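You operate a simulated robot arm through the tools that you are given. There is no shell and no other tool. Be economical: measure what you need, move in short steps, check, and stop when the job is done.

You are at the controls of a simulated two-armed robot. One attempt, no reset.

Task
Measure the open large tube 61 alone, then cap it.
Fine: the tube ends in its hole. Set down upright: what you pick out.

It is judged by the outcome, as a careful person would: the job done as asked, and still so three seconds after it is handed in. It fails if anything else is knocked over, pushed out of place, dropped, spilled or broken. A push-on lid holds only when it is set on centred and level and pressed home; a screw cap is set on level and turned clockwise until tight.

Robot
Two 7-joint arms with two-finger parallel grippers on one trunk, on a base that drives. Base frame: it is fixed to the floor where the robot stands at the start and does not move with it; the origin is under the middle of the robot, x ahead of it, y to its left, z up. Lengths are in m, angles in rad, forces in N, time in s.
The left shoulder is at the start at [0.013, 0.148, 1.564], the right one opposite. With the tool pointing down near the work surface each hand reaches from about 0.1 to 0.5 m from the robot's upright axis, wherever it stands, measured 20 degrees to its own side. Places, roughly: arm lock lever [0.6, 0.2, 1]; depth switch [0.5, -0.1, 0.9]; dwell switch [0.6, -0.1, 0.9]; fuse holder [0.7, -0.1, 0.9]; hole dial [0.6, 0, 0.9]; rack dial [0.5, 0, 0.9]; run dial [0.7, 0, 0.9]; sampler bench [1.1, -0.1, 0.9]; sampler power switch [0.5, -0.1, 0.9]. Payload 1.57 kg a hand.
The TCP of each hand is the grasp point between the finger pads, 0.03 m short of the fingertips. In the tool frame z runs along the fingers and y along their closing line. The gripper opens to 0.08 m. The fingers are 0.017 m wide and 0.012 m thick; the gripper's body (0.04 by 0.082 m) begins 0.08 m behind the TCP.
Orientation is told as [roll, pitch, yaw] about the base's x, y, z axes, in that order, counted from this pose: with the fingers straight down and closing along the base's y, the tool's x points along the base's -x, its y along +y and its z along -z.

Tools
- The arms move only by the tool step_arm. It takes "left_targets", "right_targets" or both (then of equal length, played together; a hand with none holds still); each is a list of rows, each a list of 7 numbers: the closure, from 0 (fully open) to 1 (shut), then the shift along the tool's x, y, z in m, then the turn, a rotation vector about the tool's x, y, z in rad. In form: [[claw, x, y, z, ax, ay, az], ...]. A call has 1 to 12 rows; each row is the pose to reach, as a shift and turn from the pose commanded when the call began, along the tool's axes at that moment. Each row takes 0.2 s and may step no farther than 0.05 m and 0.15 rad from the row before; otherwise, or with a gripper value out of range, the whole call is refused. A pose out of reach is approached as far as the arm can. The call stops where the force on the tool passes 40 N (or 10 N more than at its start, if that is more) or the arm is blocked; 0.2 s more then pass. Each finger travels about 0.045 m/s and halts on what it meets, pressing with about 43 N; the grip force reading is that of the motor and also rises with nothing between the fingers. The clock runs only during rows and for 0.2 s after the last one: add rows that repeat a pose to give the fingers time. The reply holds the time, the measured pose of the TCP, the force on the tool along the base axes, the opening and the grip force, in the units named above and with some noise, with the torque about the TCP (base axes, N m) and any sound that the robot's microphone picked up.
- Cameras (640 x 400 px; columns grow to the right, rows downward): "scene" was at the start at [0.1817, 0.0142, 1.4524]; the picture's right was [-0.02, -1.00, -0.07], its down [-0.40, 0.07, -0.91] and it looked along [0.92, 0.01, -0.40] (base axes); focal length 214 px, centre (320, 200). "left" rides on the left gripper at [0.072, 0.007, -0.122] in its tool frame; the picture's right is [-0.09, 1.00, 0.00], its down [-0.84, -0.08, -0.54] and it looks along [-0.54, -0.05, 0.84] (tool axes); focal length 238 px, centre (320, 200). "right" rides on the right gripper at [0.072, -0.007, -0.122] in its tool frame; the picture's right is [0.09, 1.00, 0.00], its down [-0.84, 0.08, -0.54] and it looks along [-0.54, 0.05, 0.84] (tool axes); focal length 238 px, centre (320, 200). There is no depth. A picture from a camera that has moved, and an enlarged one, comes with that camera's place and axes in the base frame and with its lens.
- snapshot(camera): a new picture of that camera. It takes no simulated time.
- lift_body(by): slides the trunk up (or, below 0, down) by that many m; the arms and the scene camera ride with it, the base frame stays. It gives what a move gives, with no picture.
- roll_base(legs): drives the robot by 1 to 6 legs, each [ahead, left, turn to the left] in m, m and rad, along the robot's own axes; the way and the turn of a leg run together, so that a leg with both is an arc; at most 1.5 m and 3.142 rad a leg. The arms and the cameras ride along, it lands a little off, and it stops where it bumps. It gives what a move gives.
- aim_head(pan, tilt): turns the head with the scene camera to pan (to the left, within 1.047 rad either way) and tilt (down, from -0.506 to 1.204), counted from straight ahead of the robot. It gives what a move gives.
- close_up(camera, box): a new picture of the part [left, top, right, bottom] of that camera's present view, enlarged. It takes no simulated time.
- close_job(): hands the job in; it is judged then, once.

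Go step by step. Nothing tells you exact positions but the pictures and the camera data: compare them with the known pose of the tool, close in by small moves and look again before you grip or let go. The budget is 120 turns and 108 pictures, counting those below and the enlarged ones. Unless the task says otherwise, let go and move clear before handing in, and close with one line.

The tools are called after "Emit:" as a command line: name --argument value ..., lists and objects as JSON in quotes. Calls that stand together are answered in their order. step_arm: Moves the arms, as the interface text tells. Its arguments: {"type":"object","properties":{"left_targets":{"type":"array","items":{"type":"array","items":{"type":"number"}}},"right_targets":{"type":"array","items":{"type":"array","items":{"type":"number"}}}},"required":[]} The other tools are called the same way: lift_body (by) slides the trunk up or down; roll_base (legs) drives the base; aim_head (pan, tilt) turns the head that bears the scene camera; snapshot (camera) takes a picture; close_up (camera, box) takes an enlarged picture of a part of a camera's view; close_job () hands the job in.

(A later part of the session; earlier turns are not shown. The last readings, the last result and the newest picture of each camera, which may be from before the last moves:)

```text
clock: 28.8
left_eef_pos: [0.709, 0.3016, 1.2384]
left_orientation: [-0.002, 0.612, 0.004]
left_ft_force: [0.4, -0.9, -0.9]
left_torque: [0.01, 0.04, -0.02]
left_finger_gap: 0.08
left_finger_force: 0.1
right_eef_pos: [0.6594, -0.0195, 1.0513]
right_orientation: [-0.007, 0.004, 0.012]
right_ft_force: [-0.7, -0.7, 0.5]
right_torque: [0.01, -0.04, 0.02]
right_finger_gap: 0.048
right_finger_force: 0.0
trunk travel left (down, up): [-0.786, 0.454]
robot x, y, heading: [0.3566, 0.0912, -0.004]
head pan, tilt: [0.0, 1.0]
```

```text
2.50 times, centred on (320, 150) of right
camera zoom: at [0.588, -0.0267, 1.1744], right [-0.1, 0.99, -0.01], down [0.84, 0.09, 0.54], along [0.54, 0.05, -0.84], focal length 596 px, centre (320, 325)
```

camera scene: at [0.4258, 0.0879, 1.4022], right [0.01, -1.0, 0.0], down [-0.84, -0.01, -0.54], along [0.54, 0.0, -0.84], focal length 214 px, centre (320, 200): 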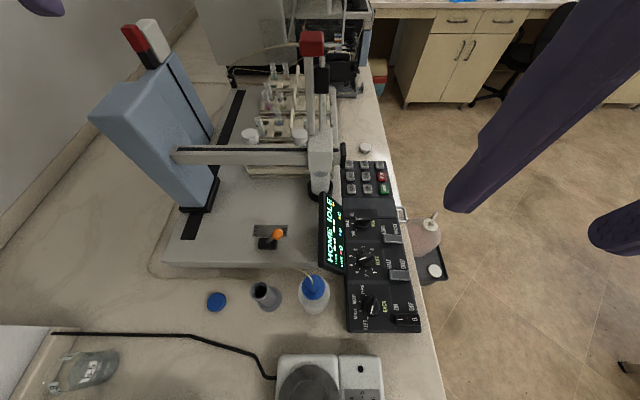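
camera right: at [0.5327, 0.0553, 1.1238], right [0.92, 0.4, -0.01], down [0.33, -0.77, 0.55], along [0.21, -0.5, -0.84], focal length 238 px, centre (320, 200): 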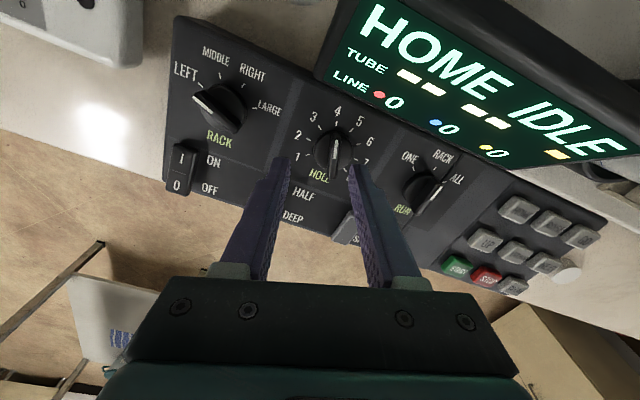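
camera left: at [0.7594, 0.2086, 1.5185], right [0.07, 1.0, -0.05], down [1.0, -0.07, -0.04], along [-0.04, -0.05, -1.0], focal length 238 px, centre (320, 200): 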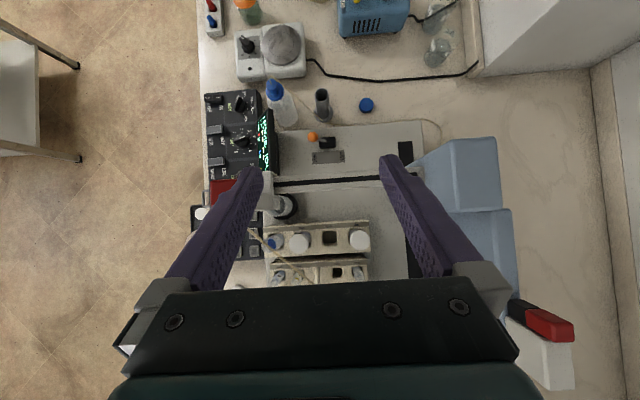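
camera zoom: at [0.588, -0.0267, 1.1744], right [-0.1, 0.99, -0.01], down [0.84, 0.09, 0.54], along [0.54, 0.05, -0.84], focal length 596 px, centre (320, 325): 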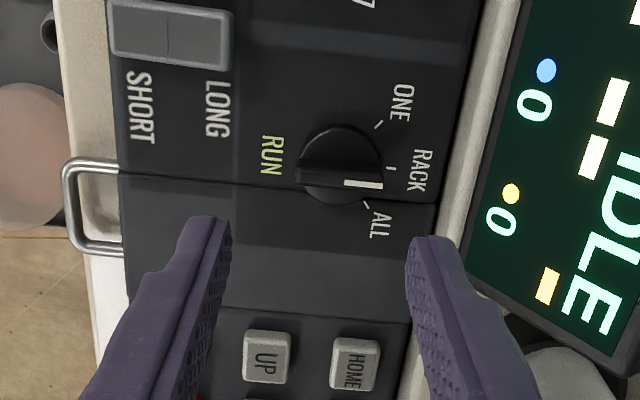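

Run dial centre is (0.6655,-0.012). I'll descend and grip it, and pull the left hand back from the sampler pillar at the same time.

Emit:
step_arm --right_targets '[[0.4, -0.006, 0.0075, 0.03, 0, 0, 0], [0.4, -0.006, 0.0075, 0.06, 0, 0, 0], [0.4, -0.006, 0.0075, 0.08, 0, 0, 0], [0.4, -0.006, 0.0075, 0.093, 0, 0, 0], [0.7, -0.006, 0.0075, 0.093, 0, 0, 0], [1, -0.006, 0.0075, 0.093, 0, 0, 0], [1, -0.006, 0.0075, 0.093, 0, 0, 0], [1, -0.006, 0.0075, 0.093, 0, 0, 0]]' --left_targets '[[0, 0.02, 0, 0.013, 0, 0, 0], [0, 0.04, 0, 0.027, 0, 0, 0], [0, 0.06, 0, 0.04, 0, 0, 0], [0, 0.08, 0, 0.054, 0, 0, 0], [0, 0.1, 0, 0.067, 0, 0, 0], [0, 0.123, 0, 0.08, 0, 0, 0], [0, 0.123, 0, 0.08, 0, 0, 0], [0, 0.123, 0, 0.08, 0, 0, 0]]'

Emit:
close_up --camera "right" --box '[220, 70, 420, 230]'

```text
clock: 30.6
left_eef_pos: [0.5599, 0.2998, 1.2441]
left_orientation: [0.0, 0.616, 0.007]
left_ft_force: [-0.4, 1.1, 0.6]
left_torque: [-0.02, 0.03, 0.0]
left_finger_gap: 0.0801
left_finger_force: 0.0
right_eef_pos: [0.6649, -0.0114, 0.9564]
right_orientation: [-0.009, 0.004, 0.012]
right_ft_force: [1.7, 0.6, -5.9]
right_torque: [0.47, -0.24, -0.01]
right_finger_gap: 0.0361
right_finger_force: 40.3
trunk travel left (down, up): [-0.786, 0.454]
robot x, y, heading: [0.3587, 0.0876, -0.002]
head pan, tilt: [0.0, 1.0]
```

```text
2.50 times, centred on (320, 150) of right
camera zoom: at [0.5936, -0.0195, 1.0793], right [-0.1, 0.99, -0.01], down [0.84, 0.09, 0.54], along [0.54, 0.05, -0.84], focal length 596 px, centre (320, 325)
```

zoom: 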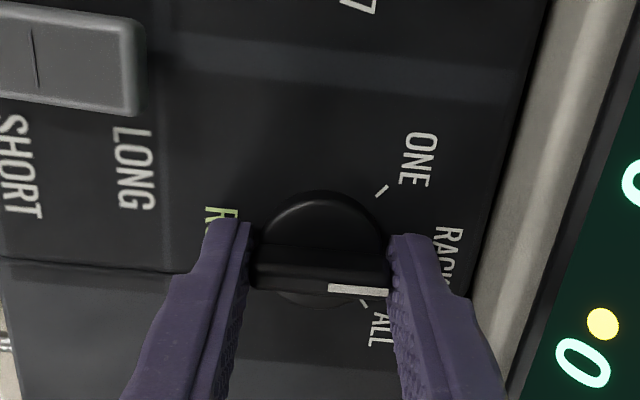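

Gripped. I'll turn counter-clockwise 0.78 rad.

Emit:
step_arm --right_targets '[[1, 0, 0, 0, 0, 0, -0.13], [1, 0, 0, 0, 0, 0, -0.26], [1, 0, 0, 0, 0, 0, -0.39], [1, 0, 0, 0, 0, 0, -0.52], [1, 0, 0, 0, 0, 0, -0.65], [1, 0, 0, 0, 0, 0, -0.78]]'

Emit:
close_up --camera "right" --box '[220, 70, 420, 230]'

```text
clock: 32.1
left_eef_pos: [0.562, 0.3007, 1.2435]
left_orientation: [-0.001, 0.614, 0.007]
left_ft_force: [-0.1, 0.2, -0.1]
left_torque: [0.0, -0.01, 0.03]
left_finger_gap: 0.0799
left_finger_force: 0.1
right_eef_pos: [0.6631, -0.0111, 0.9569]
right_orientation: [0.0, 0.009, 0.793]
right_ft_force: [6.5, 3.9, -16.7]
right_torque: [-0.24, 0.01, 0.01]
right_finger_gap: 0.0359
right_finger_force: 42.9
trunk travel left (down, up): [-0.786, 0.454]
robot x, y, heading: [0.3529, 0.0878, -0.002]
head pan, tilt: [0.0, 1.0]
stopped in row 6 (right hand): the force on the tool passed its limit at 40 N (the readings are from after the stop); the commanded pose is now the measured one
```

```text
2.50 times, centred on (320, 150) of right
camera zoom: at [0.6192, -0.0675, 1.0808], right [-0.77, 0.63, 0.0], down [0.54, 0.65, 0.53], along [0.34, 0.41, -0.84], focal length 596 px, centre (320, 325)
```

zoom: 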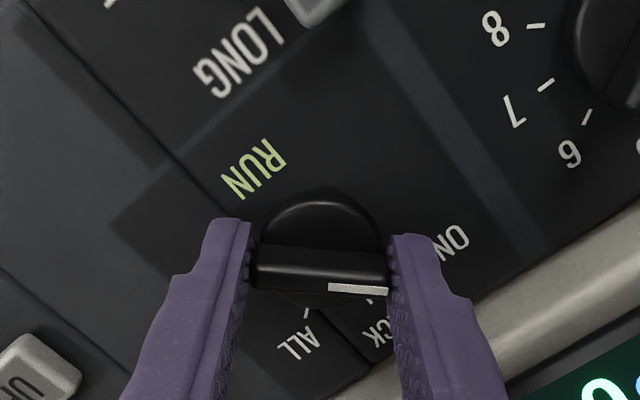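

It turned. I'll release and rise, check the reading, then drive back for the rack dial.

Emit:
step_arm --right_targets '[[0.4, 0, 0, 0, 0, 0, 0], [0.4, 0, 0, 0, 0, 0, 0], [0.4, 0, 0, -0.04, 0, 0, 0], [0.4, 0.0, 0, -0.08, 0, 0, 0]]'

Emit:
close_up --camera "right" --box '[220, 70, 420, 230]'

Emit:
roll_base --legs '[[-0.18, 0, 0]]'

Emit:
snapshot --camera "right"

```text
clock: 33.1
left_eef_pos: [0.5609, 0.3005, 1.2439]
left_orientation: [0.0, 0.612, 0.006]
left_ft_force: [0.1, -0.5, 0.2]
left_torque: [-0.01, -0.04, 0.02]
left_finger_gap: 0.08
left_finger_force: 0.1
right_eef_pos: [0.666, -0.0116, 1.0366]
right_orientation: [-0.003, 0.01, 0.792]
right_ft_force: [-0.2, -0.4, -0.1]
right_torque: [0.0, -0.02, 0.02]
right_finger_gap: 0.0481
right_finger_force: 0.0
trunk travel left (down, up): [-0.786, 0.454]
robot x, y, heading: [0.3539, 0.0877, 0.0]
head pan, tilt: [0.0, 1.0]
```

```text
2.50 times, centred on (320, 150) of right
camera zoom: at [0.6204, -0.0668, 1.1602], right [-0.77, 0.63, 0.0], down [0.54, 0.66, 0.53], along [0.34, 0.41, -0.85], focal length 596 px, centre (320, 325)
```

zoom: 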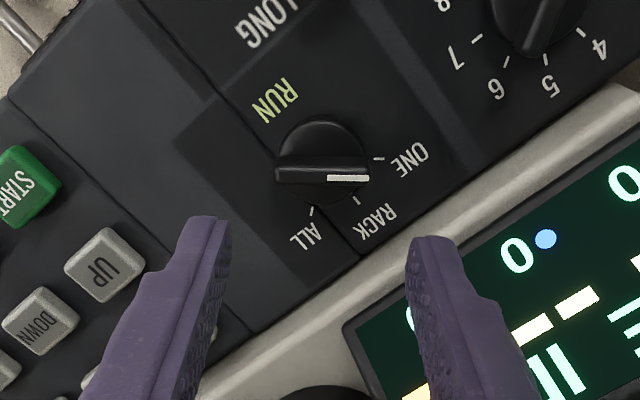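

```text
clock: 34.6
left_eef_pos: [0.3779, 0.3005, 1.2439]
left_orientation: [-0.002, 0.613, 0.002]
left_ft_force: [-0.2, -0.9, 0.1]
left_torque: [-0.01, 0.0, 0.02]
left_finger_gap: 0.0799
left_finger_force: 0.0
right_eef_pos: [0.4817, -0.0117, 1.0363]
right_orientation: [-0.003, 0.01, 0.789]
right_ft_force: [0.3, -0.6, 1.0]
right_torque: [0.01, 0.03, 0.01]
right_finger_gap: 0.0476
right_finger_force: 0.0
trunk travel left (down, up): [-0.786, 0.454]
robot x, y, heading: [0.1735, 0.0895, -0.008]
head pan, tilt: [0.0, 1.0]
```

```text
69 pictures are left
camera right: at [0.4362, -0.0669, 1.1599], right [-0.77, 0.64, 0.0], down [0.54, 0.65, 0.53], along [0.34, 0.41, -0.85], focal length 238 px, centre (320, 200)
```

right: 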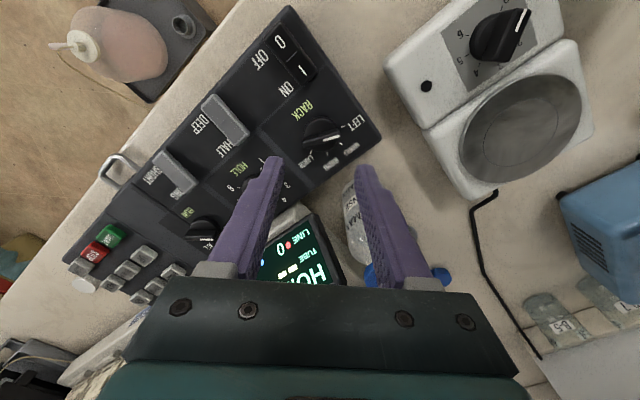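

Run dial reads ONE. The rack dial is at about (0.479,-0.013), right below the hand. I'll align with its ridge, descend, and grip.

Emit:
step_arm --right_targets '[[0.4, 0.003, 0.0014, 0.02, 0, 0, -0.13], [0.4, 0.003, 0.0014, 0.04, 0, 0, -0.26], [0.4, 0.003, 0.0014, 0.065, 0, 0, -0.26], [0.4, 0.003, 0.0014, 0.078, 0, 0, -0.26], [0.7, 0.003, 0.0014, 0.078, 0, 0, -0.26], [1, 0.003, 0.0014, 0.078, 0, 0, -0.26], [1, 0.003, 0.0014, 0.078, 0, 0, -0.26]]'

Emit:
close_up --camera "right" --box '[220, 70, 420, 230]'

```text
clock: 36.2
left_eef_pos: [0.3784, 0.3004, 1.2435]
left_orientation: [-0.002, 0.612, 0.002]
left_ft_force: [0.7, -0.6, -0.7]
left_torque: [0.02, 0.0, 0.01]
left_finger_gap: 0.0799
left_finger_force: 0.1
right_eef_pos: [0.4791, -0.0137, 0.9587]
right_orientation: [-0.004, 0.01, 1.05]
right_ft_force: [3.8, -1.6, -7.1]
right_torque: [0.08, -0.22, -0.05]
right_finger_gap: 0.0364
right_finger_force: 30.2
trunk travel left (down, up): [-0.786, 0.454]
robot x, y, heading: [0.1756, 0.0885, 0.0]
head pan, tilt: [0.0, 1.0]
```

```text
2.50 times, centred on (320, 150) of right
camera zoom: at [0.4495, -0.0787, 1.0813], right [-0.91, 0.42, 0.0], down [0.35, 0.77, 0.53], along [0.22, 0.48, -0.85], focal length 596 px, centre (320, 325)
```

zoom: 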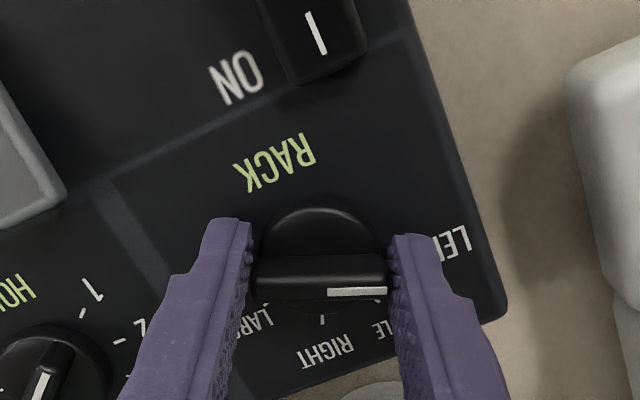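

Gripped well. I'll turn clockwise by two detents first and check.

Emit:
step_arm --right_targets '[[1, 0, 0, 0, 0, 0, 0.13], [1, 0, 0, 0, 0, 0, 0.26], [1, 0, 0, 0, 0, 0, 0.39], [1, 0, 0, 0, 0, 0, 0.52], [1, 0, 0, 0, 0, 0, 0.65], [1, 0, 0, 0, 0, 0, 0.78], [1, 0, 0, 0, 0, 0, 0.91], [1, 0, 0, 0, 0, 0, 1.04], [1, 0, 0, 0, 0, 0, 1.17], [1, 0, 0, 0, 0, 0, 1.3], [1, 0, 0, 0, 0, 0, 1.43], [1, 0, 0, 0, 0, 0, 1.56]]'

Emit:
close_up --camera "right" --box '[220, 70, 420, 230]'

```text
clock: 39.0
left_eef_pos: [0.3773, 0.3017, 1.2434]
left_orientation: [0.0, 0.612, 0.003]
left_ft_force: [-0.2, -0.5, 0.0]
left_torque: [0.0, -0.01, 0.0]
left_finger_gap: 0.0802
left_finger_force: 0.1
right_eef_pos: [0.4784, -0.0106, 0.9584]
right_orientation: [-0.004, -0.001, -0.51]
right_ft_force: [6.9, 6.1, -18.5]
right_torque: [0.38, -0.49, 0.01]
right_finger_gap: 0.0366
right_finger_force: 42.5
trunk travel left (down, up): [-0.786, 0.454]
robot x, y, heading: [0.1738, 0.0894, -0.001]
head pan, tilt: [0.0, 1.0]
stopped in row 12 (right hand): the force on the tool passed its limit at 40 N (the readings are from after the stop); the commanded pose is now the measured one
```

```text
2.50 times, centred on (320, 150) of right
camera zoom: at [0.4128, 0.0181, 1.0809], right [0.41, 0.91, 0.0], down [0.77, -0.34, 0.54], along [0.49, -0.22, -0.84], focal length 596 px, centre (320, 325)
```

zoom: 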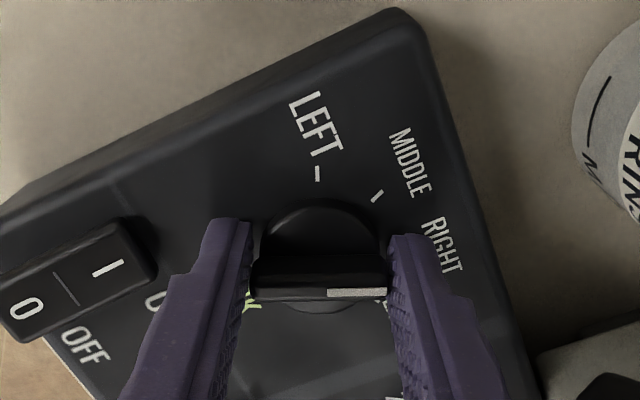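

It now points to RIGHT. I'll regrip to relax the forces and turn one more detent.

Emit:
step_arm --right_targets '[[0.4, 0, 0, 0, 0, 0, 0], [0.4, 0.001, -0.0015, 0, 0, 0, 0], [0.7, 0.001, -0.0015, 0, 0, 0, 0], [1, 0.001, -0.0015, 0, 0, 0, 0], [1, 0.001, -0.0015, 0, 0, 0, 0], [1, 0, -0.0015, 0, 0, 0, 0.13], [1, 0, -0.0015, 0, 0, 0, 0.26], [1, 0, -0.0015, 0, 0, 0, 0.39], [1, 0, -0.0015, 0, 0, 0, 0.52], [1, 0, -0.0015, 0, 0, 0, 0.65], [1, 0, -0.0015, 0, 0, 0, 0.79]]'

Emit:
step_arm --right_targets '[[0.4, 0, 0, 0, 0, 0, 0], [0.4, 0, 0, 0, 0, 0, 0], [0.4, 0, 0, -0.04, 0, 0, 0], [0.4, 0.0, 0, -0.08, 0, 0, 0]]'

Emit:
snapshot --camera "right"

```text
clock: 40.8
left_eef_pos: [0.3776, 0.3055, 1.2441]
left_orientation: [0.006, 0.613, 0.006]
left_ft_force: [0.2, 0.6, -0.8]
left_torque: [-0.01, 0.04, 0.01]
left_finger_gap: 0.0801
left_finger_force: 0.0
right_eef_pos: [0.4807, -0.0117, 0.9591]
right_orientation: [0.0, -0.008, -0.864]
right_ft_force: [-0.6, 23.9, 11.3]
right_torque: [1.3, 0.36, 0.04]
right_finger_gap: 0.0356
right_finger_force: 42.6
trunk travel left (down, up): [-0.786, 0.454]
robot x, y, heading: [0.1714, 0.0895, 0.002]
head pan, tilt: [0.0, 1.0]
stopped in row 9 (right hand): the force on the tool passed its limit at 45 N (the readings are from after the stop); the commanded pose is now the measured one
```

```text
clock: 42.0
left_eef_pos: [0.378, 0.3003, 1.2442]
left_orientation: [0.001, 0.614, 0.004]
left_ft_force: [-0.5, 0.4, -0.2]
left_torque: [-0.03, -0.03, -0.03]
left_finger_gap: 0.08
left_finger_force: 0.0
right_eef_pos: [0.4774, -0.0557, 1.0301]
right_orientation: [-0.077, -0.083, -0.874]
right_ft_force: [0.1, -0.5, -0.9]
right_torque: [0.02, -0.04, -0.03]
right_finger_gap: 0.0482
right_finger_force: 0.0
trunk travel left (down, up): [-0.786, 0.454]
robot x, y, heading: [0.1707, 0.0872, -0.003]
head pan, tilt: [0.0, 1.0]
stopped in row 4 (right hand): the arm was blocked; the commanded pose is now the measured one
```

```text
66 pictures are left
camera right: at [0.4268, 0.007, 1.1466], right [0.71, 0.7, -0.08], down [0.6, -0.53, 0.6], along [0.38, -0.48, -0.79], focal length 238 px, centre (320, 200)
```

right: 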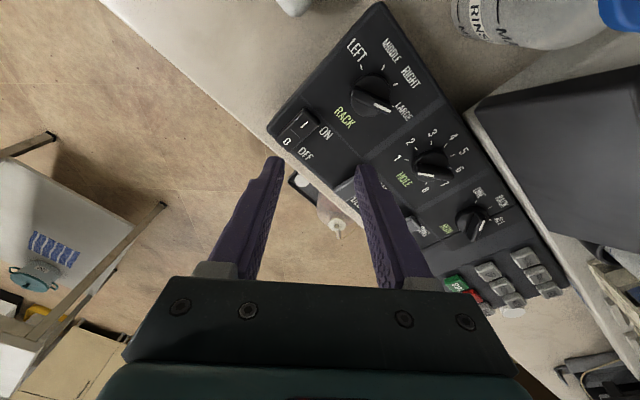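

The arm met a limit near this yaw and shifted sideways as it rose. Let me check the dials.

Emit:
close_up --camera "right" --box '[300, 20, 540, 190]'

Emit:
snapshot --camera "scene"

```text
2.35 times, centred on (420, 105) of right
camera zoom: at [0.4268, 0.007, 1.1466], right [0.71, 0.7, -0.08], down [0.6, -0.53, 0.6], along [0.38, -0.48, -0.79], focal length 561 px, centre (85, 424)
```

zoom: 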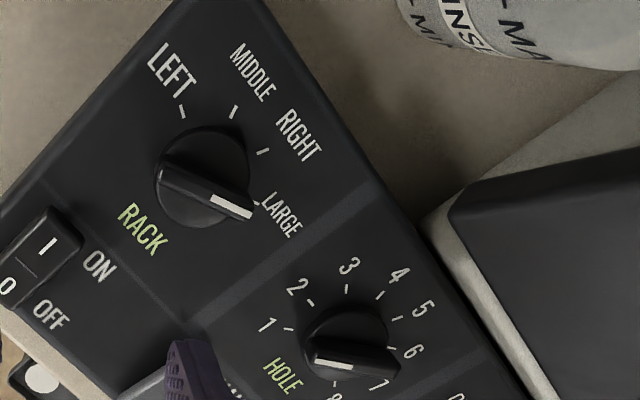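

```text
64 pictures are left
camera scene: at [0.3423, 0.0874, 1.2622], right [0.0, -1.0, 0.0], down [-0.84, 0.0, -0.54], along [0.54, 0.0, -0.84], focal length 214 px, centre (320, 200)
```

scene: 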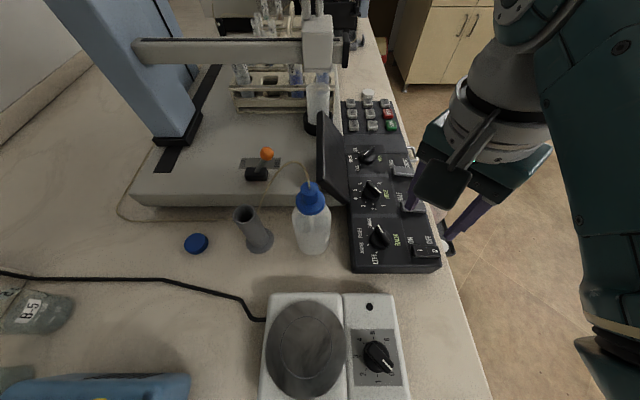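

The rack dial seems close to LARGE, but the display looks dark. I'll take a closer look.

Emit:
close_up --camera "scene" --box '[290, 80, 450, 280]'

Emit:
close_up --camera "right" --box '[440, 40, 640, 240]'

```text
2.00 times, centred on (370, 180) of scene
camera zoom: at [0.3423, 0.0874, 1.2622], right [0.0, -1.0, 0.0], down [-0.84, 0.0, -0.54], along [0.54, 0.0, -0.84], focal length 429 px, centre (220, 240)
```

zoom: 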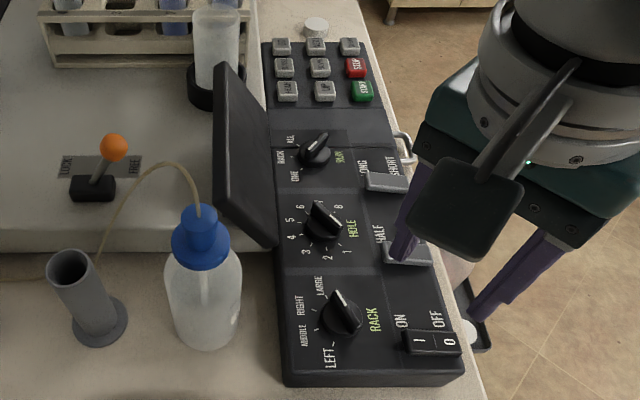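

```text
2.00 times, centred on (540, 140) of right
camera zoom: at [0.4268, 0.007, 1.1466], right [0.71, 0.7, -0.08], down [0.6, -0.53, 0.6], along [0.38, -0.48, -0.79], focal length 477 px, centre (-120, 320)
```

zoom: 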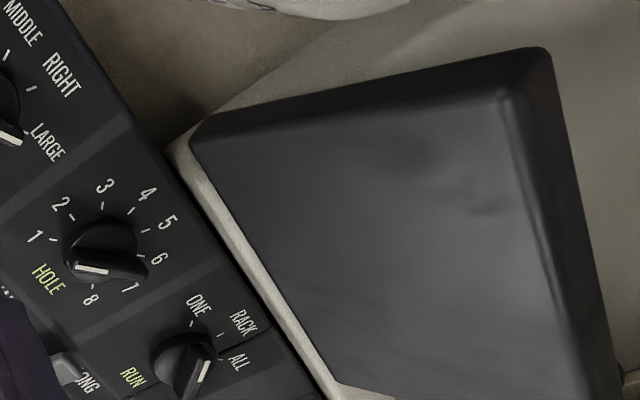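

The display is dark; perhaps the hand brushed the power switch as it slid. I'll zoom in on the switch and the dials.

Emit:
close_up --camera "right" --box '[270, 90, 350, 160]'

Emit:
close_up --camera "scene" --box '[340, 120, 440, 270]'

```text
5.71 times, centred on (310, 125) of right
camera zoom: at [0.4268, 0.007, 1.1466], right [0.71, 0.7, -0.08], down [0.6, -0.53, 0.6], along [0.38, -0.48, -0.79], focal length 1362 px, centre (377, 629)
```

zoom: 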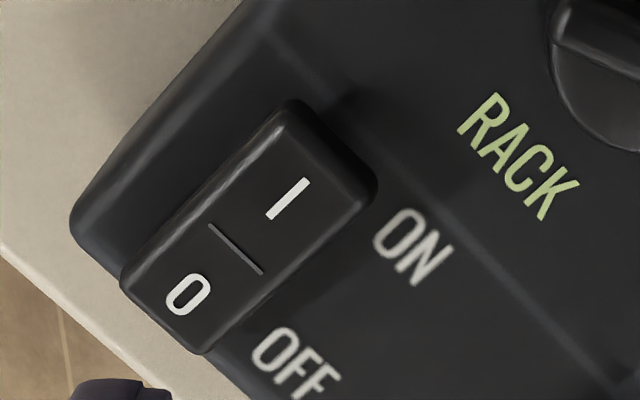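

```text
2.67 times, centred on (390, 195) of scene
camera zoom: at [0.3423, 0.0874, 1.2622], right [0.0, -1.0, 0.0], down [-0.84, 0.0, -0.54], along [0.54, 0.0, -0.84], focal length 572 px, centre (133, 213)
```

zoom: 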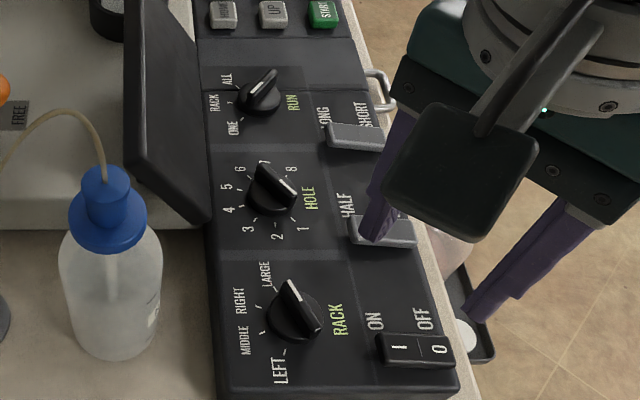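

Emit:
close_up --camera "scene" --box '[340, 135, 400, 210]'

Emit:
close_up --camera "right" --box '[430, 170, 530, 250]'

```text
5.33 times, centred on (370, 172) of scene
camera zoom: at [0.3423, 0.0874, 1.2622], right [0.0, -1.0, 0.0], down [-0.84, 0.0, -0.54], along [0.54, 0.0, -0.84], focal length 1144 px, centre (53, 347)
```

zoom: 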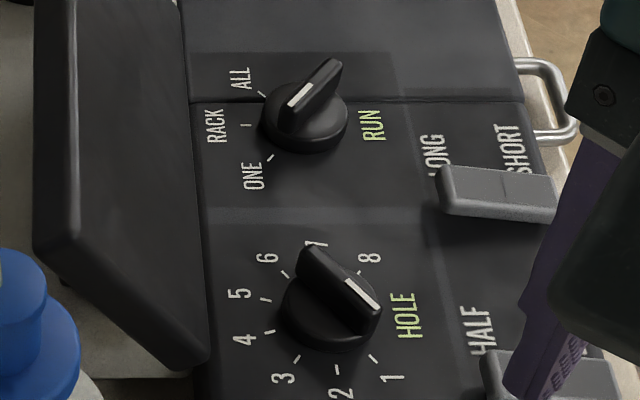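

```text
5.00 times, centred on (480, 210) of right
camera zoom: at [0.4268, 0.007, 1.1466], right [0.71, 0.7, -0.08], down [0.6, -0.53, 0.6], along [0.38, -0.48, -0.79], focal length 1192 px, centre (-480, 150)
```

zoom: 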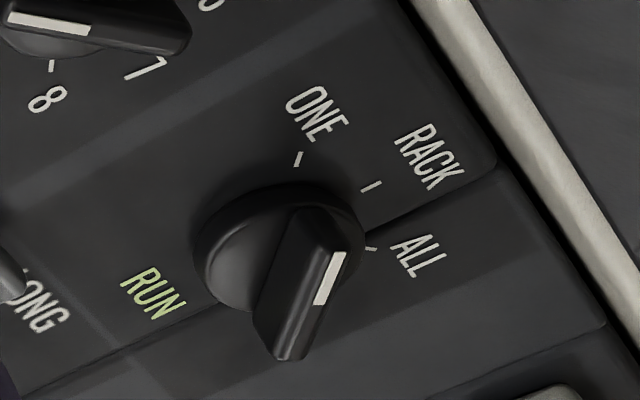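

Dials read LARGE, 1 and ONE. The power switch seems to have been knocked to OFF, so I must press its "I" end (about x 0.460, y -0.072). First I'll straighten the right hand.

Emit:
step_arm --right_targets '[[0.6, 0, 0, -0.01, 0, 0, -0.14], [0.8, 0, 0, -0.02, 0, 0, -0.28], [1, 0, 0, -0.03, 0, 0, -0.42], [1, 0, 0, -0.03, 0, 0, -0.56], [1, 0, 0, -0.03, 0, 0, -0.7], [1, 0, 0, -0.03, 0, 0, -0.84], [1, 0, 0, -0.03, 0, 0, -0.88]]'

```text
clock: 43.6
left_eef_pos: [0.3761, 0.3005, 1.2438]
left_orientation: [-0.001, 0.61, 0.004]
left_ft_force: [-0.5, -0.5, 0.1]
left_torque: [-0.01, -0.02, -0.01]
left_finger_gap: 0.0801
left_finger_force: 0.1
right_eef_pos: [0.4777, -0.0621, 1.058]
right_orientation: [-0.131, 0.004, 0.001]
right_ft_force: [0.5, -0.6, 0.2]
right_torque: [0.0, 0.04, -0.02]
right_finger_gap: 0.0
right_finger_force: 21.7
trunk travel left (down, up): [-0.786, 0.454]
robot x, y, heading: [0.1733, 0.0878, -0.007]
head pan, tilt: [0.0, 1.0]
```

Emit:
step_arm --right_targets '[[1, 0.018, -0.008, 0.0, -0.131, 0, 0], [1, 0.018, -0.008, 0.03, -0.131, 0, 0]]'

Emit:
snapshot --camera "right"

```text
clock: 44.4
left_eef_pos: [0.3774, 0.3011, 1.242]
left_orientation: [0.001, 0.611, 0.005]
left_ft_force: [0.3, 0.2, -0.5]
left_torque: [0.04, -0.01, -0.02]
left_finger_gap: 0.08
left_finger_force: 0.1
right_eef_pos: [0.4606, -0.0966, 1.0314]
right_orientation: [-0.059, -0.004, -0.01]
right_ft_force: [-0.1, 0.6, -0.3]
right_torque: [0.0, 0.01, 0.01]
right_finger_gap: 0.0
right_finger_force: 21.8
right hand out of reach, approached as far as the arm can: row 1
trunk travel left (down, up): [-0.786, 0.454]
robot x, y, heading: [0.1748, 0.0836, -0.006]
head pan, tilt: [0.0, 1.0]
stopped in row 2 (right hand): the arm was blocked; the commanded pose is now the measured one
```

```text
57 pictures are left
camera right: at [0.3899, -0.0978, 1.1542], right [-0.08, 0.99, -0.06], down [0.84, 0.1, 0.54], along [0.54, -0.01, -0.84], focal length 238 px, centre (320, 200)
```

right: 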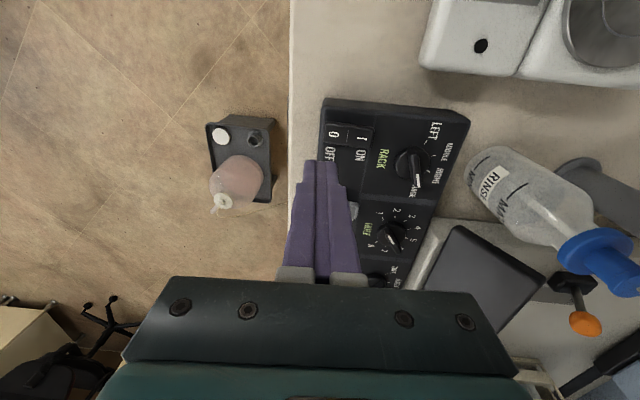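

The arm is being blocked somewhere. I'll look at it with the head.

Emit:
aim_head --pan -0.8 --tilt 0.9

Emit:
snapshot --camera "scene"

```text
clock: 45.5
left_eef_pos: [0.3775, 0.3, 1.2432]
left_orientation: [0.001, 0.612, 0.004]
left_ft_force: [-0.7, 0.2, -0.2]
left_torque: [0.01, 0.0, 0.0]
left_finger_gap: 0.0802
left_finger_force: 0.0
right_eef_pos: [0.4615, -0.0977, 1.0312]
right_orientation: [-0.06, -0.004, -0.007]
right_ft_force: [0.7, -0.4, -0.1]
right_torque: [-0.05, 0.04, -0.03]
right_finger_gap: 0.0
right_finger_force: 21.5
trunk travel left (down, up): [-0.786, 0.454]
robot x, y, heading: [0.1744, 0.0887, -0.003]
head pan, tilt: [-0.799, 0.901]
```

```text
56 pictures are left
camera scene: at [0.3251, 0.0335, 1.2694], right [-0.72, -0.7, 0.0], down [-0.54, 0.56, -0.62], along [0.43, -0.45, -0.78], focal length 214 px, centre (320, 200)
```

scene: 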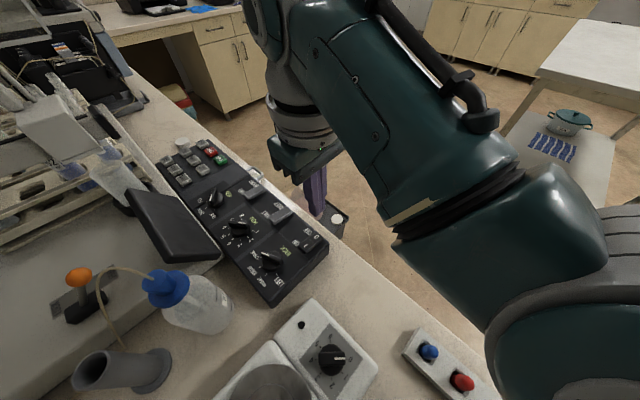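

The elbow has folded low. I'll raise the hand up and forward to let the arm unfold, and level it.

Emit:
step_arm --right_targets '[[1, -0.03, 0, -0.03, 0, 0, 0], [1, -0.06, 0, -0.06, 0, 0, 0], [1, -0.09, 0, -0.09, -0.03, 0, 0], [1, -0.12, 0, -0.12, -0.06, 0, 0]]'

Emit:
snapshot --camera "scene"

```text
clock: 46.5
left_eef_pos: [0.3763, 0.3015, 1.2439]
left_orientation: [0.0, 0.613, 0.003]
left_ft_force: [-0.7, 0.0, -0.4]
left_torque: [0.0, 0.0, -0.02]
left_finger_gap: 0.0801
left_finger_force: 0.1
right_eef_pos: [0.58, -0.0948, 1.1503]
right_orientation: [0.004, 0.006, -0.019]
right_ft_force: [-0.3, -0.1, 0.3]
right_torque: [-0.01, -0.05, 0.0]
right_finger_gap: 0.0
right_finger_force: 20.9
right hand out of reach, approached as far as the arm can: row 3
trunk travel left (down, up): [-0.786, 0.454]
robot x, y, heading: [0.1739, 0.0886, -0.006]
head pan, tilt: [-0.799, 0.901]
```

```text
55 pictures are left
camera scene: at [0.3571, 0.0481, 1.3229], right [-0.42, -0.91, 0.0], down [-0.26, 0.12, -0.96], along [0.87, -0.41, -0.28], focal length 214 px, centre (320, 200)
```

scene: 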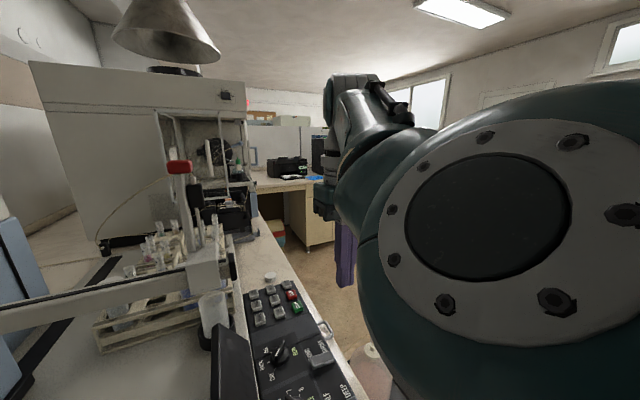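

The folded arm is crowding the head, so I should work further out. I'll drive back 0.12 m, keeping the hand extended, and turn the head clear to the left.

Emit:
roll_base --legs '[[-0.12, 0, 0]]'

Emit:
aim_head --pan 0.1 --tilt 0.8

Emit:
snapshot --camera "scene"

Emit:
snapshot --camera "right"

```text
clock: 47.8
left_eef_pos: [0.2573, 0.3006, 1.2428]
left_orientation: [-0.002, 0.612, 0.002]
left_ft_force: [0.8, -0.4, 0.7]
left_torque: [0.02, 0.03, -0.02]
left_finger_gap: 0.0801
left_finger_force: 0.0
right_eef_pos: [0.4607, -0.0939, 1.1506]
right_orientation: [0.002, 0.0, -0.02]
right_ft_force: [-0.4, 0.4, -0.9]
right_torque: [0.01, -0.02, 0.01]
right_finger_gap: 0.0
right_finger_force: 21.3
trunk travel left (down, up): [-0.786, 0.454]
robot x, y, heading: [0.0514, 0.0906, -0.004]
head pan, tilt: [-0.799, 0.901]
```

```text
clock: 49.0
left_eef_pos: [0.2576, 0.301, 1.2429]
left_orientation: [-0.002, 0.612, 0.003]
left_ft_force: [0.6, -0.6, -0.6]
left_torque: [-0.01, -0.02, -0.03]
left_finger_gap: 0.0804
left_finger_force: 0.0
right_eef_pos: [0.4598, -0.0995, 1.1506]
right_orientation: [-0.005, 0.001, -0.033]
right_ft_force: [0.4, -0.2, 1.4]
right_torque: [0.04, -0.01, 0.0]
right_finger_gap: 0.0001
right_finger_force: 21.2
trunk travel left (down, up): [-0.786, 0.454]
robot x, y, heading: [0.0557, 0.0878, 0.004]
head pan, tilt: [0.099, 0.799]
```

```text
54 pictures are left
camera scene: at [0.2373, 0.0613, 1.2955], right [-0.3, -0.95, 0.0], down [-0.53, 0.17, -0.83], along [0.79, -0.25, -0.55], focal length 214 px, centre (320, 200)
```

scene: 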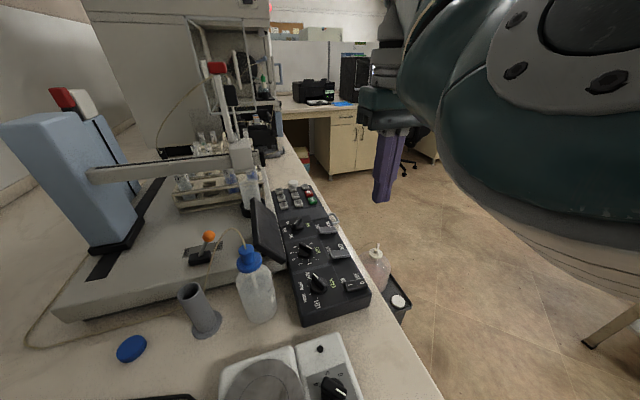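

```text
53 pictures are left
camera right: at [0.3888, -0.1049, 1.2733], right [-0.06, 1.0, 0.0], down [0.84, 0.05, 0.54], along [0.54, 0.03, -0.84], focal length 238 px, centre (320, 200)
```

right: 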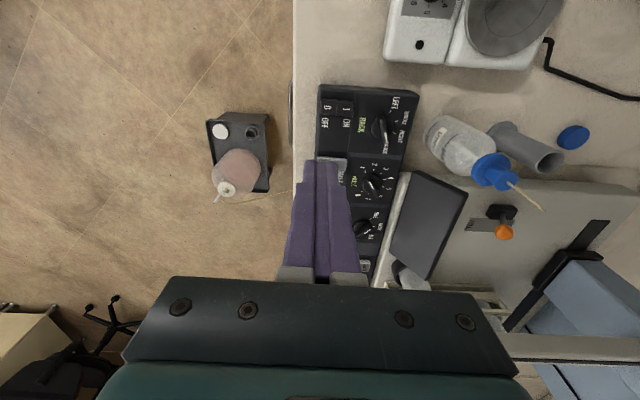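

I'll come down over the "I" end of the switch.

Emit:
step_arm --right_targets '[[1, 0.0, 0.015, 0.03, 0, 0, 0], [1, 0.001, 0.03, 0.06, 0, 0, 0], [1, 0.001, 0.03, 0.1, 0, 0, 0], [1, 0.001, 0.03, 0.14, 0, 0, 0], [1, 0.001, 0.03, 0.165, 0, 0, 0]]'

Emit:
close_up --camera "right" --box '[240, 70, 440, 200]'

```text
clock: 50.2
left_eef_pos: [0.2567, 0.3016, 1.2425]
left_orientation: [-0.002, 0.612, 0.002]
left_ft_force: [-0.5, -0.3, 0.2]
left_torque: [0.0, 0.0, 0.03]
left_finger_gap: 0.0799
left_finger_force: 0.0
right_eef_pos: [0.4582, -0.0616, 0.9855]
right_orientation: [0.003, -0.002, -0.023]
right_ft_force: [0.3, -0.2, 0.2]
right_torque: [0.01, -0.01, 0.01]
right_finger_gap: 0.0
right_finger_force: 21.3
trunk travel left (down, up): [-0.786, 0.454]
robot x, y, heading: [0.0536, 0.0897, -0.001]
head pan, tilt: [0.099, 0.799]
```

```text
3.08 times, centred on (340, 135) of right
camera zoom: at [0.3874, -0.0687, 1.1081], right [-0.07, 1.0, 0.0], down [0.84, 0.06, 0.54], along [0.54, 0.04, -0.84], focal length 733 px, centre (258, 400)
```

zoom: 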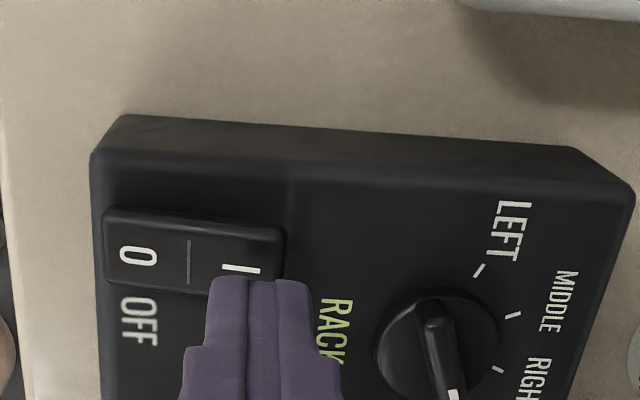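

Emit:
step_arm --right_targets '[[1, -0.002, -0.008, 0.0, 0, 0, 0], [1, -0.002, -0.008, 0.012, 0, 0, 0], [1, -0.002, -0.008, 0.02, 0, 0, 0], [1, -0.002, -0.008, 0.026, 0, 0, 0], [1, -0.002, -0.008, 0.032, 0, 0, 0], [1, -0.002, -0.008, 0.036, 0, 0, 0]]'

Emit:
close_up --camera "right" --box '[240, 70, 440, 200]'

Emit:
close_up --camera "scene" --box '[230, 170, 390, 330]'

```text
clock: 51.0
left_eef_pos: [0.2576, 0.3001, 1.2438]
left_orientation: [-0.004, 0.612, 0.004]
left_ft_force: [0.2, 0.5, -0.4]
left_torque: [0.01, 0.0, -0.03]
left_finger_gap: 0.0803
left_finger_force: 0.1
right_eef_pos: [0.4629, -0.0698, 0.9685]
right_orientation: [0.003, 0.005, -0.021]
right_ft_force: [-7.9, 0.1, 17.6]
right_torque: [-0.09, 0.17, -0.03]
right_finger_gap: 0.0002
right_finger_force: 21.4
trunk travel left (down, up): [-0.786, 0.454]
robot x, y, heading: [0.0529, 0.0883, -0.008]
head pan, tilt: [0.099, 0.799]
stopped in row 4 (right hand): the force on the tool passed its limit at 57 N (the readings are from after the stop); the commanded pose is now the measured one
```

```text
3.08 times, centred on (340, 135) of right
camera zoom: at [0.3914, -0.0768, 1.0917], right [-0.07, 1.0, 0.0], down [0.84, 0.06, 0.54], along [0.54, 0.04, -0.84], focal length 733 px, centre (258, 400)
```

zoom: 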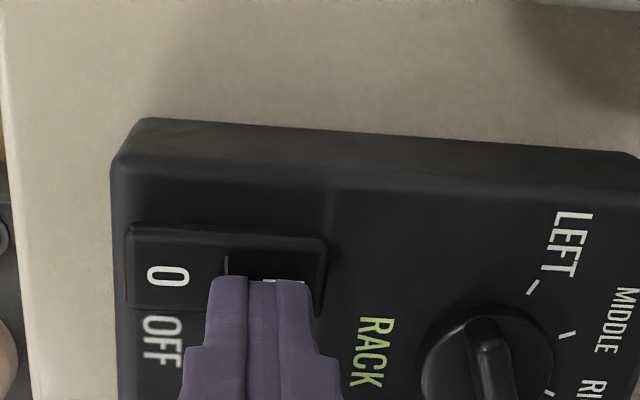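

```text
2.50 times, centred on (310, 250) of scene
camera zoom: at [0.2327, 0.0956, 1.2776], right [0.1, -1.0, 0.0], down [-0.71, -0.07, -0.7], along [0.69, 0.07, -0.72], focal length 536 px, centre (345, 75)
```

zoom: 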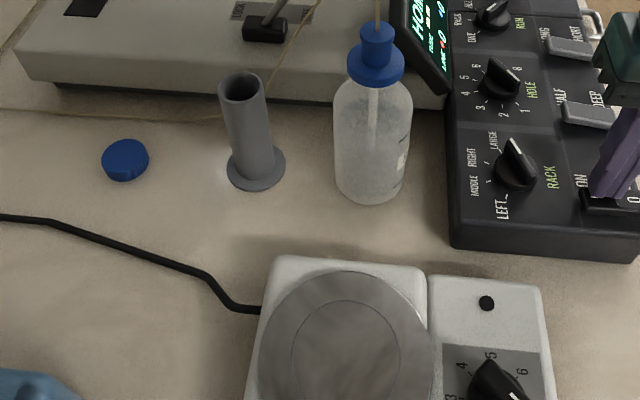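

The display is lit again. I'll rise and read it.

Emit:
step_arm --right_targets '[[1, 0, 0, -0.03, 0, 0, 0], [1, 0, 0, -0.07, 0, 0, 0]]'

Emit:
roll_base --legs '[[0.3, 0, 0]]'

Emit:
snapshot --camera "right"

Emit:
snapshot --camera "scene"

```text
clock: 51.6
left_eef_pos: [0.2576, 0.3012, 1.2429]
left_orientation: [-0.001, 0.612, 0.002]
left_ft_force: [0.5, -1.0, -0.1]
left_torque: [0.04, -0.02, -0.01]
left_finger_gap: 0.0803
left_finger_force: 0.1
right_eef_pos: [0.4609, -0.0707, 1.0392]
right_orientation: [0.005, 0.005, -0.02]
right_ft_force: [-0.1, -0.3, -0.3]
right_torque: [0.03, 0.0, -0.01]
right_finger_gap: 0.0001
right_finger_force: 21.1
trunk travel left (down, up): [-0.786, 0.454]
robot x, y, heading: [0.0561, 0.0886, -0.006]
head pan, tilt: [0.099, 0.799]
```

```text
clock: 53.7
left_eef_pos: [0.5565, 0.2983, 1.2426]
left_orientation: [0.0, 0.613, -0.001]
left_ft_force: [0.0, -0.2, -0.2]
left_torque: [0.02, 0.02, 0.0]
left_finger_gap: 0.0801
left_finger_force: 0.0
right_eef_pos: [0.7616, -0.0732, 1.0385]
right_orientation: [0.005, 0.003, -0.026]
right_ft_force: [-0.2, 0.4, -0.4]
right_torque: [0.02, -0.01, 0.0]
right_finger_gap: 0.0002
right_finger_force: 21.7
trunk travel left (down, up): [-0.786, 0.454]
robot x, y, heading: [0.3548, 0.0881, -0.01]
head pan, tilt: [0.099, 0.799]
```

```text
49 pictures are left
camera right: at [0.6893, -0.0798, 1.1611], right [-0.07, 1.0, 0.01], down [0.84, 0.05, 0.54], along [0.54, 0.04, -0.84], focal length 238 px, centre (320, 200)
```

right: 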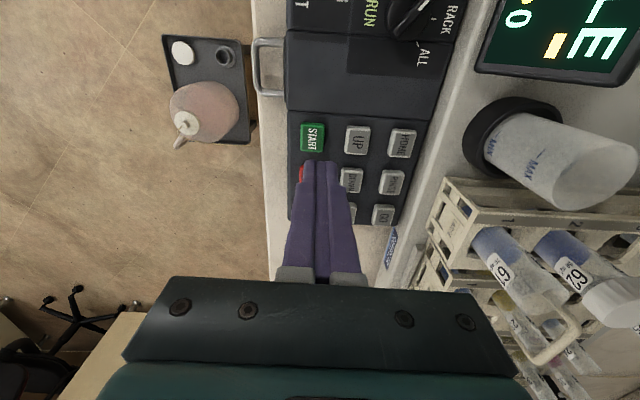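

```text
48 pictures are left
camera scene: at [0.532, 0.0938, 1.2773], right [0.09, -1.0, 0.0], down [-0.71, -0.07, -0.7], along [0.69, 0.06, -0.72], focal length 214 px, centre (320, 200)
```

scene: 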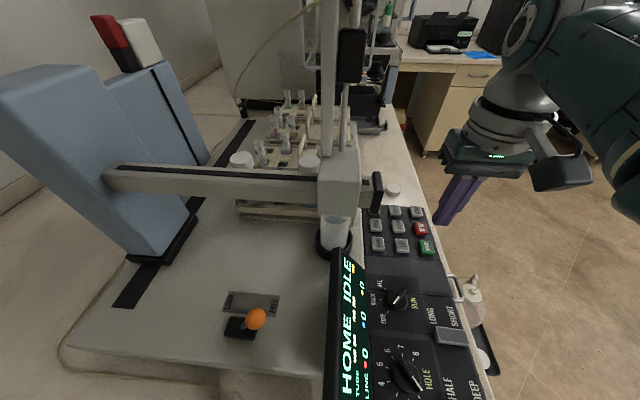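

HOME IDLE again. START is at about (0.767,-0.0815). I'll move over it and press.

Emit:
step_arm --right_targets '[[1, -0.005, -0.0085, 0.03, 0, 0, 0], [1, -0.005, -0.0085, 0.055, 0, 0, 0]]'

Emit:
close_up --camera "right" --box '[240, 70, 440, 200]'

```text
clock: 54.3
left_eef_pos: [0.5563, 0.2988, 1.2428]
left_orientation: [0.0, 0.613, 0.001]
left_ft_force: [0.1, 0.1, 0.6]
left_torque: [0.01, 0.0, 0.03]
left_finger_gap: 0.0801
left_finger_force: 0.0
right_eef_pos: [0.7639, -0.0821, 0.9841]
right_orientation: [0.006, 0.002, -0.024]
right_ft_force: [0.7, -0.4, 0.2]
right_torque: [0.01, 0.01, 0.0]
right_finger_gap: 0.0001
right_finger_force: 21.8
trunk travel left (down, up): [-0.786, 0.454]
robot x, y, heading: [0.352, 0.0868, -0.008]
head pan, tilt: [0.099, 0.799]
```

```text
3.08 times, centred on (340, 135) of right
camera zoom: at [0.6936, -0.0885, 1.1065], right [-0.07, 1.0, 0.01], down [0.84, 0.05, 0.54], along [0.54, 0.04, -0.84], focal length 733 px, centre (258, 400)
```

zoom: 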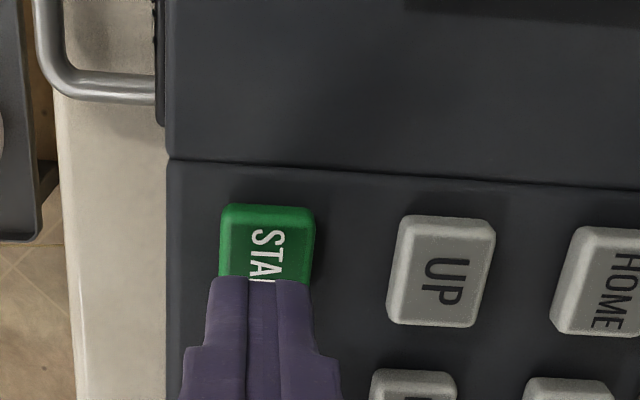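

Emit:
step_arm --right_targets '[[1, 0, 0, 0.015, 0, 0, 0], [1, 0, 0, 0.023, 0, 0, 0], [1, 0, 0, 0.028, 0, 0, 0], [1, 0, 0, 0.032, 0, 0, 0], [1, 0, 0, 0.036, 0, 0, 0]]'

Emit:
step_arm --right_targets '[[1, 0, 0, -0.03, 0, 0, 0], [1, 0, -0.03, -0.06, 0, 0, 0], [1, 0, -0.06, -0.08, 0, 0, 0]]'

Emit:
snapshot --camera "scene"

```text
clock: 55.5
left_eef_pos: [0.5578, 0.2992, 1.2454]
left_orientation: [-0.002, 0.609, 0.001]
left_ft_force: [0.9, 0.0, 0.0]
left_torque: [0.0, 0.04, -0.02]
left_finger_gap: 0.0797
left_finger_force: 0.0
right_eef_pos: [0.7649, -0.0804, 0.9592]
right_orientation: [0.007, -0.002, -0.024]
right_ft_force: [-3.4, 5.9, 32.6]
right_torque: [0.13, 0.12, -0.07]
right_finger_gap: 0.0
right_finger_force: 22.0
right hand out of reach, approached as far as the arm can: row 3, 4, 5
trunk travel left (down, up): [-0.786, 0.454]
robot x, y, heading: [0.352, 0.0897, -0.008]
head pan, tilt: [0.099, 0.799]
heard: click
```

```text
clock: 56.3
left_eef_pos: [0.5565, 0.2983, 1.2435]
left_orientation: [0.0, 0.612, 0.0]
left_ft_force: [0.5, -1.1, 0.8]
left_torque: [-0.03, -0.01, 0.01]
left_finger_gap: 0.0799
left_finger_force: 0.0
right_eef_pos: [0.7616, -0.1407, 1.0362]
right_orientation: [0.004, 0.005, -0.022]
right_ft_force: [0.1, 0.1, -0.2]
right_torque: [0.01, 0.01, -0.04]
right_finger_gap: 0.0
right_finger_force: 21.0
trunk travel left (down, up): [-0.786, 0.454]
robot x, y, heading: [0.3552, 0.0876, -0.005]
head pan, tilt: [0.099, 0.799]
```

```text
46 pictures are left
camera scene: at [0.5321, 0.0938, 1.2772], right [0.09, -1.0, 0.0], down [-0.71, -0.07, -0.7], along [0.69, 0.06, -0.72], focal length 214 px, centre (320, 200)
```

scene: 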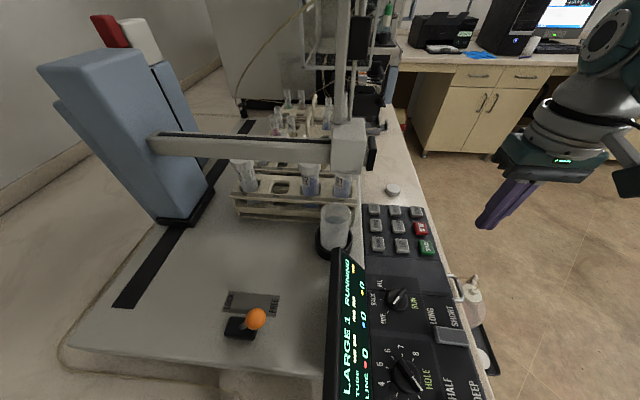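

The display says LARGE 1 RUNNING and the arm is moving over tube 61. I'll wait.

Emit:
step_arm --right_targets '[[1, 0, 0, 0, 0, 0, 0], [1, 0, 0, 0, 0, 0, 0], [1, 0, 0, 0, 0, 0, 0], [1, 0, 0, 0, 0, 0, 0], [1, 0, 0, 0, 0, 0, 0], [1, 0, 0, 0, 0, 0, 0], [1, 0, 0, 0, 0, 0, 0], [1, 0, 0, 0, 0, 0, 0], [1, 0, 0, 0, 0, 0, 0], [1, 0, 0, 0, 0, 0, 0], [1, 0, 0, 0, 0, 0, 0], [1, 0, 0, 0, 0, 0, 0]]'

Emit:
step_arm --right_targets '[[0, 0, 0, 0, 0, 0, 0], [0, 0, 0, 0, 0, 0, 0], [0, 0, 0, 0, 0, 0, 0], [0, 0, 0, 0, 0, 0, 0], [0, 0, 0, 0, 0, 0, 0], [0, 0, 0, 0, 0, 0, 0], [0, 0, 0, 0, 0, 0, 0], [0, 0, 0, 0, 0, 0, 0], [0, 0, 0, 0, 0, 0, 0], [0, 0, 0, 0, 0, 0, 0], [0, 0, 0, 0, 0, 0, 0], [0, 0, 0, 0, 0, 0, 0]]'

Emit:
snapshot --camera "scene"

```text
clock: 58.9
left_eef_pos: [0.5567, 0.2988, 1.2428]
left_orientation: [0.0, 0.614, -0.001]
left_ft_force: [0.5, -0.1, -0.3]
left_torque: [0.03, -0.01, -0.01]
left_finger_gap: 0.0801
left_finger_force: 0.0
right_eef_pos: [0.7608, -0.1421, 1.0377]
right_orientation: [0.006, 0.004, -0.023]
right_ft_force: [0.3, 0.1, 0.3]
right_torque: [0.01, 0.01, -0.03]
right_finger_gap: 0.0
right_finger_force: 20.9
trunk travel left (down, up): [-0.786, 0.454]
robot x, y, heading: [0.35, 0.0877, -0.009]
head pan, tilt: [0.099, 0.799]
```

```text
clock: 61.5
left_eef_pos: [0.5569, 0.2991, 1.2433]
left_orientation: [0.0, 0.612, -0.002]
left_ft_force: [0.1, 0.4, 0.4]
left_torque: [-0.03, 0.02, -0.01]
left_finger_gap: 0.0796
left_finger_force: 0.1
right_eef_pos: [0.7623, -0.1409, 1.0364]
right_orientation: [0.005, 0.003, -0.025]
right_ft_force: [-0.1, -0.6, 0.0]
right_torque: [0.01, -0.02, 0.02]
right_finger_gap: 0.08
right_finger_force: 0.1
trunk travel left (down, up): [-0.786, 0.454]
robot x, y, heading: [0.3531, 0.0878, -0.007]
head pan, tilt: [0.099, 0.799]
```

```text
45 pictures are left
camera scene: at [0.5321, 0.0938, 1.2773], right [0.09, -1.0, 0.0], down [-0.71, -0.07, -0.7], along [0.69, 0.06, -0.72], focal length 214 px, centre (320, 200)
```

scene: 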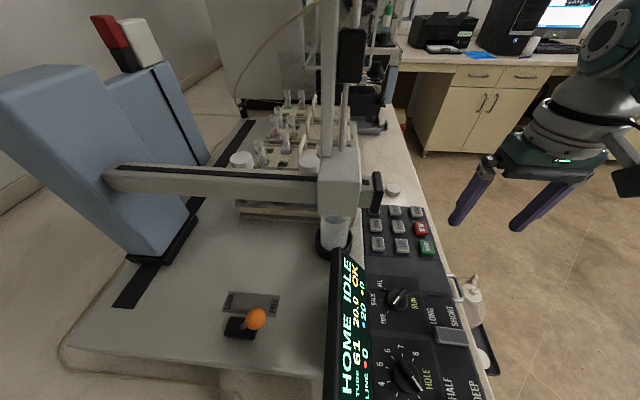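

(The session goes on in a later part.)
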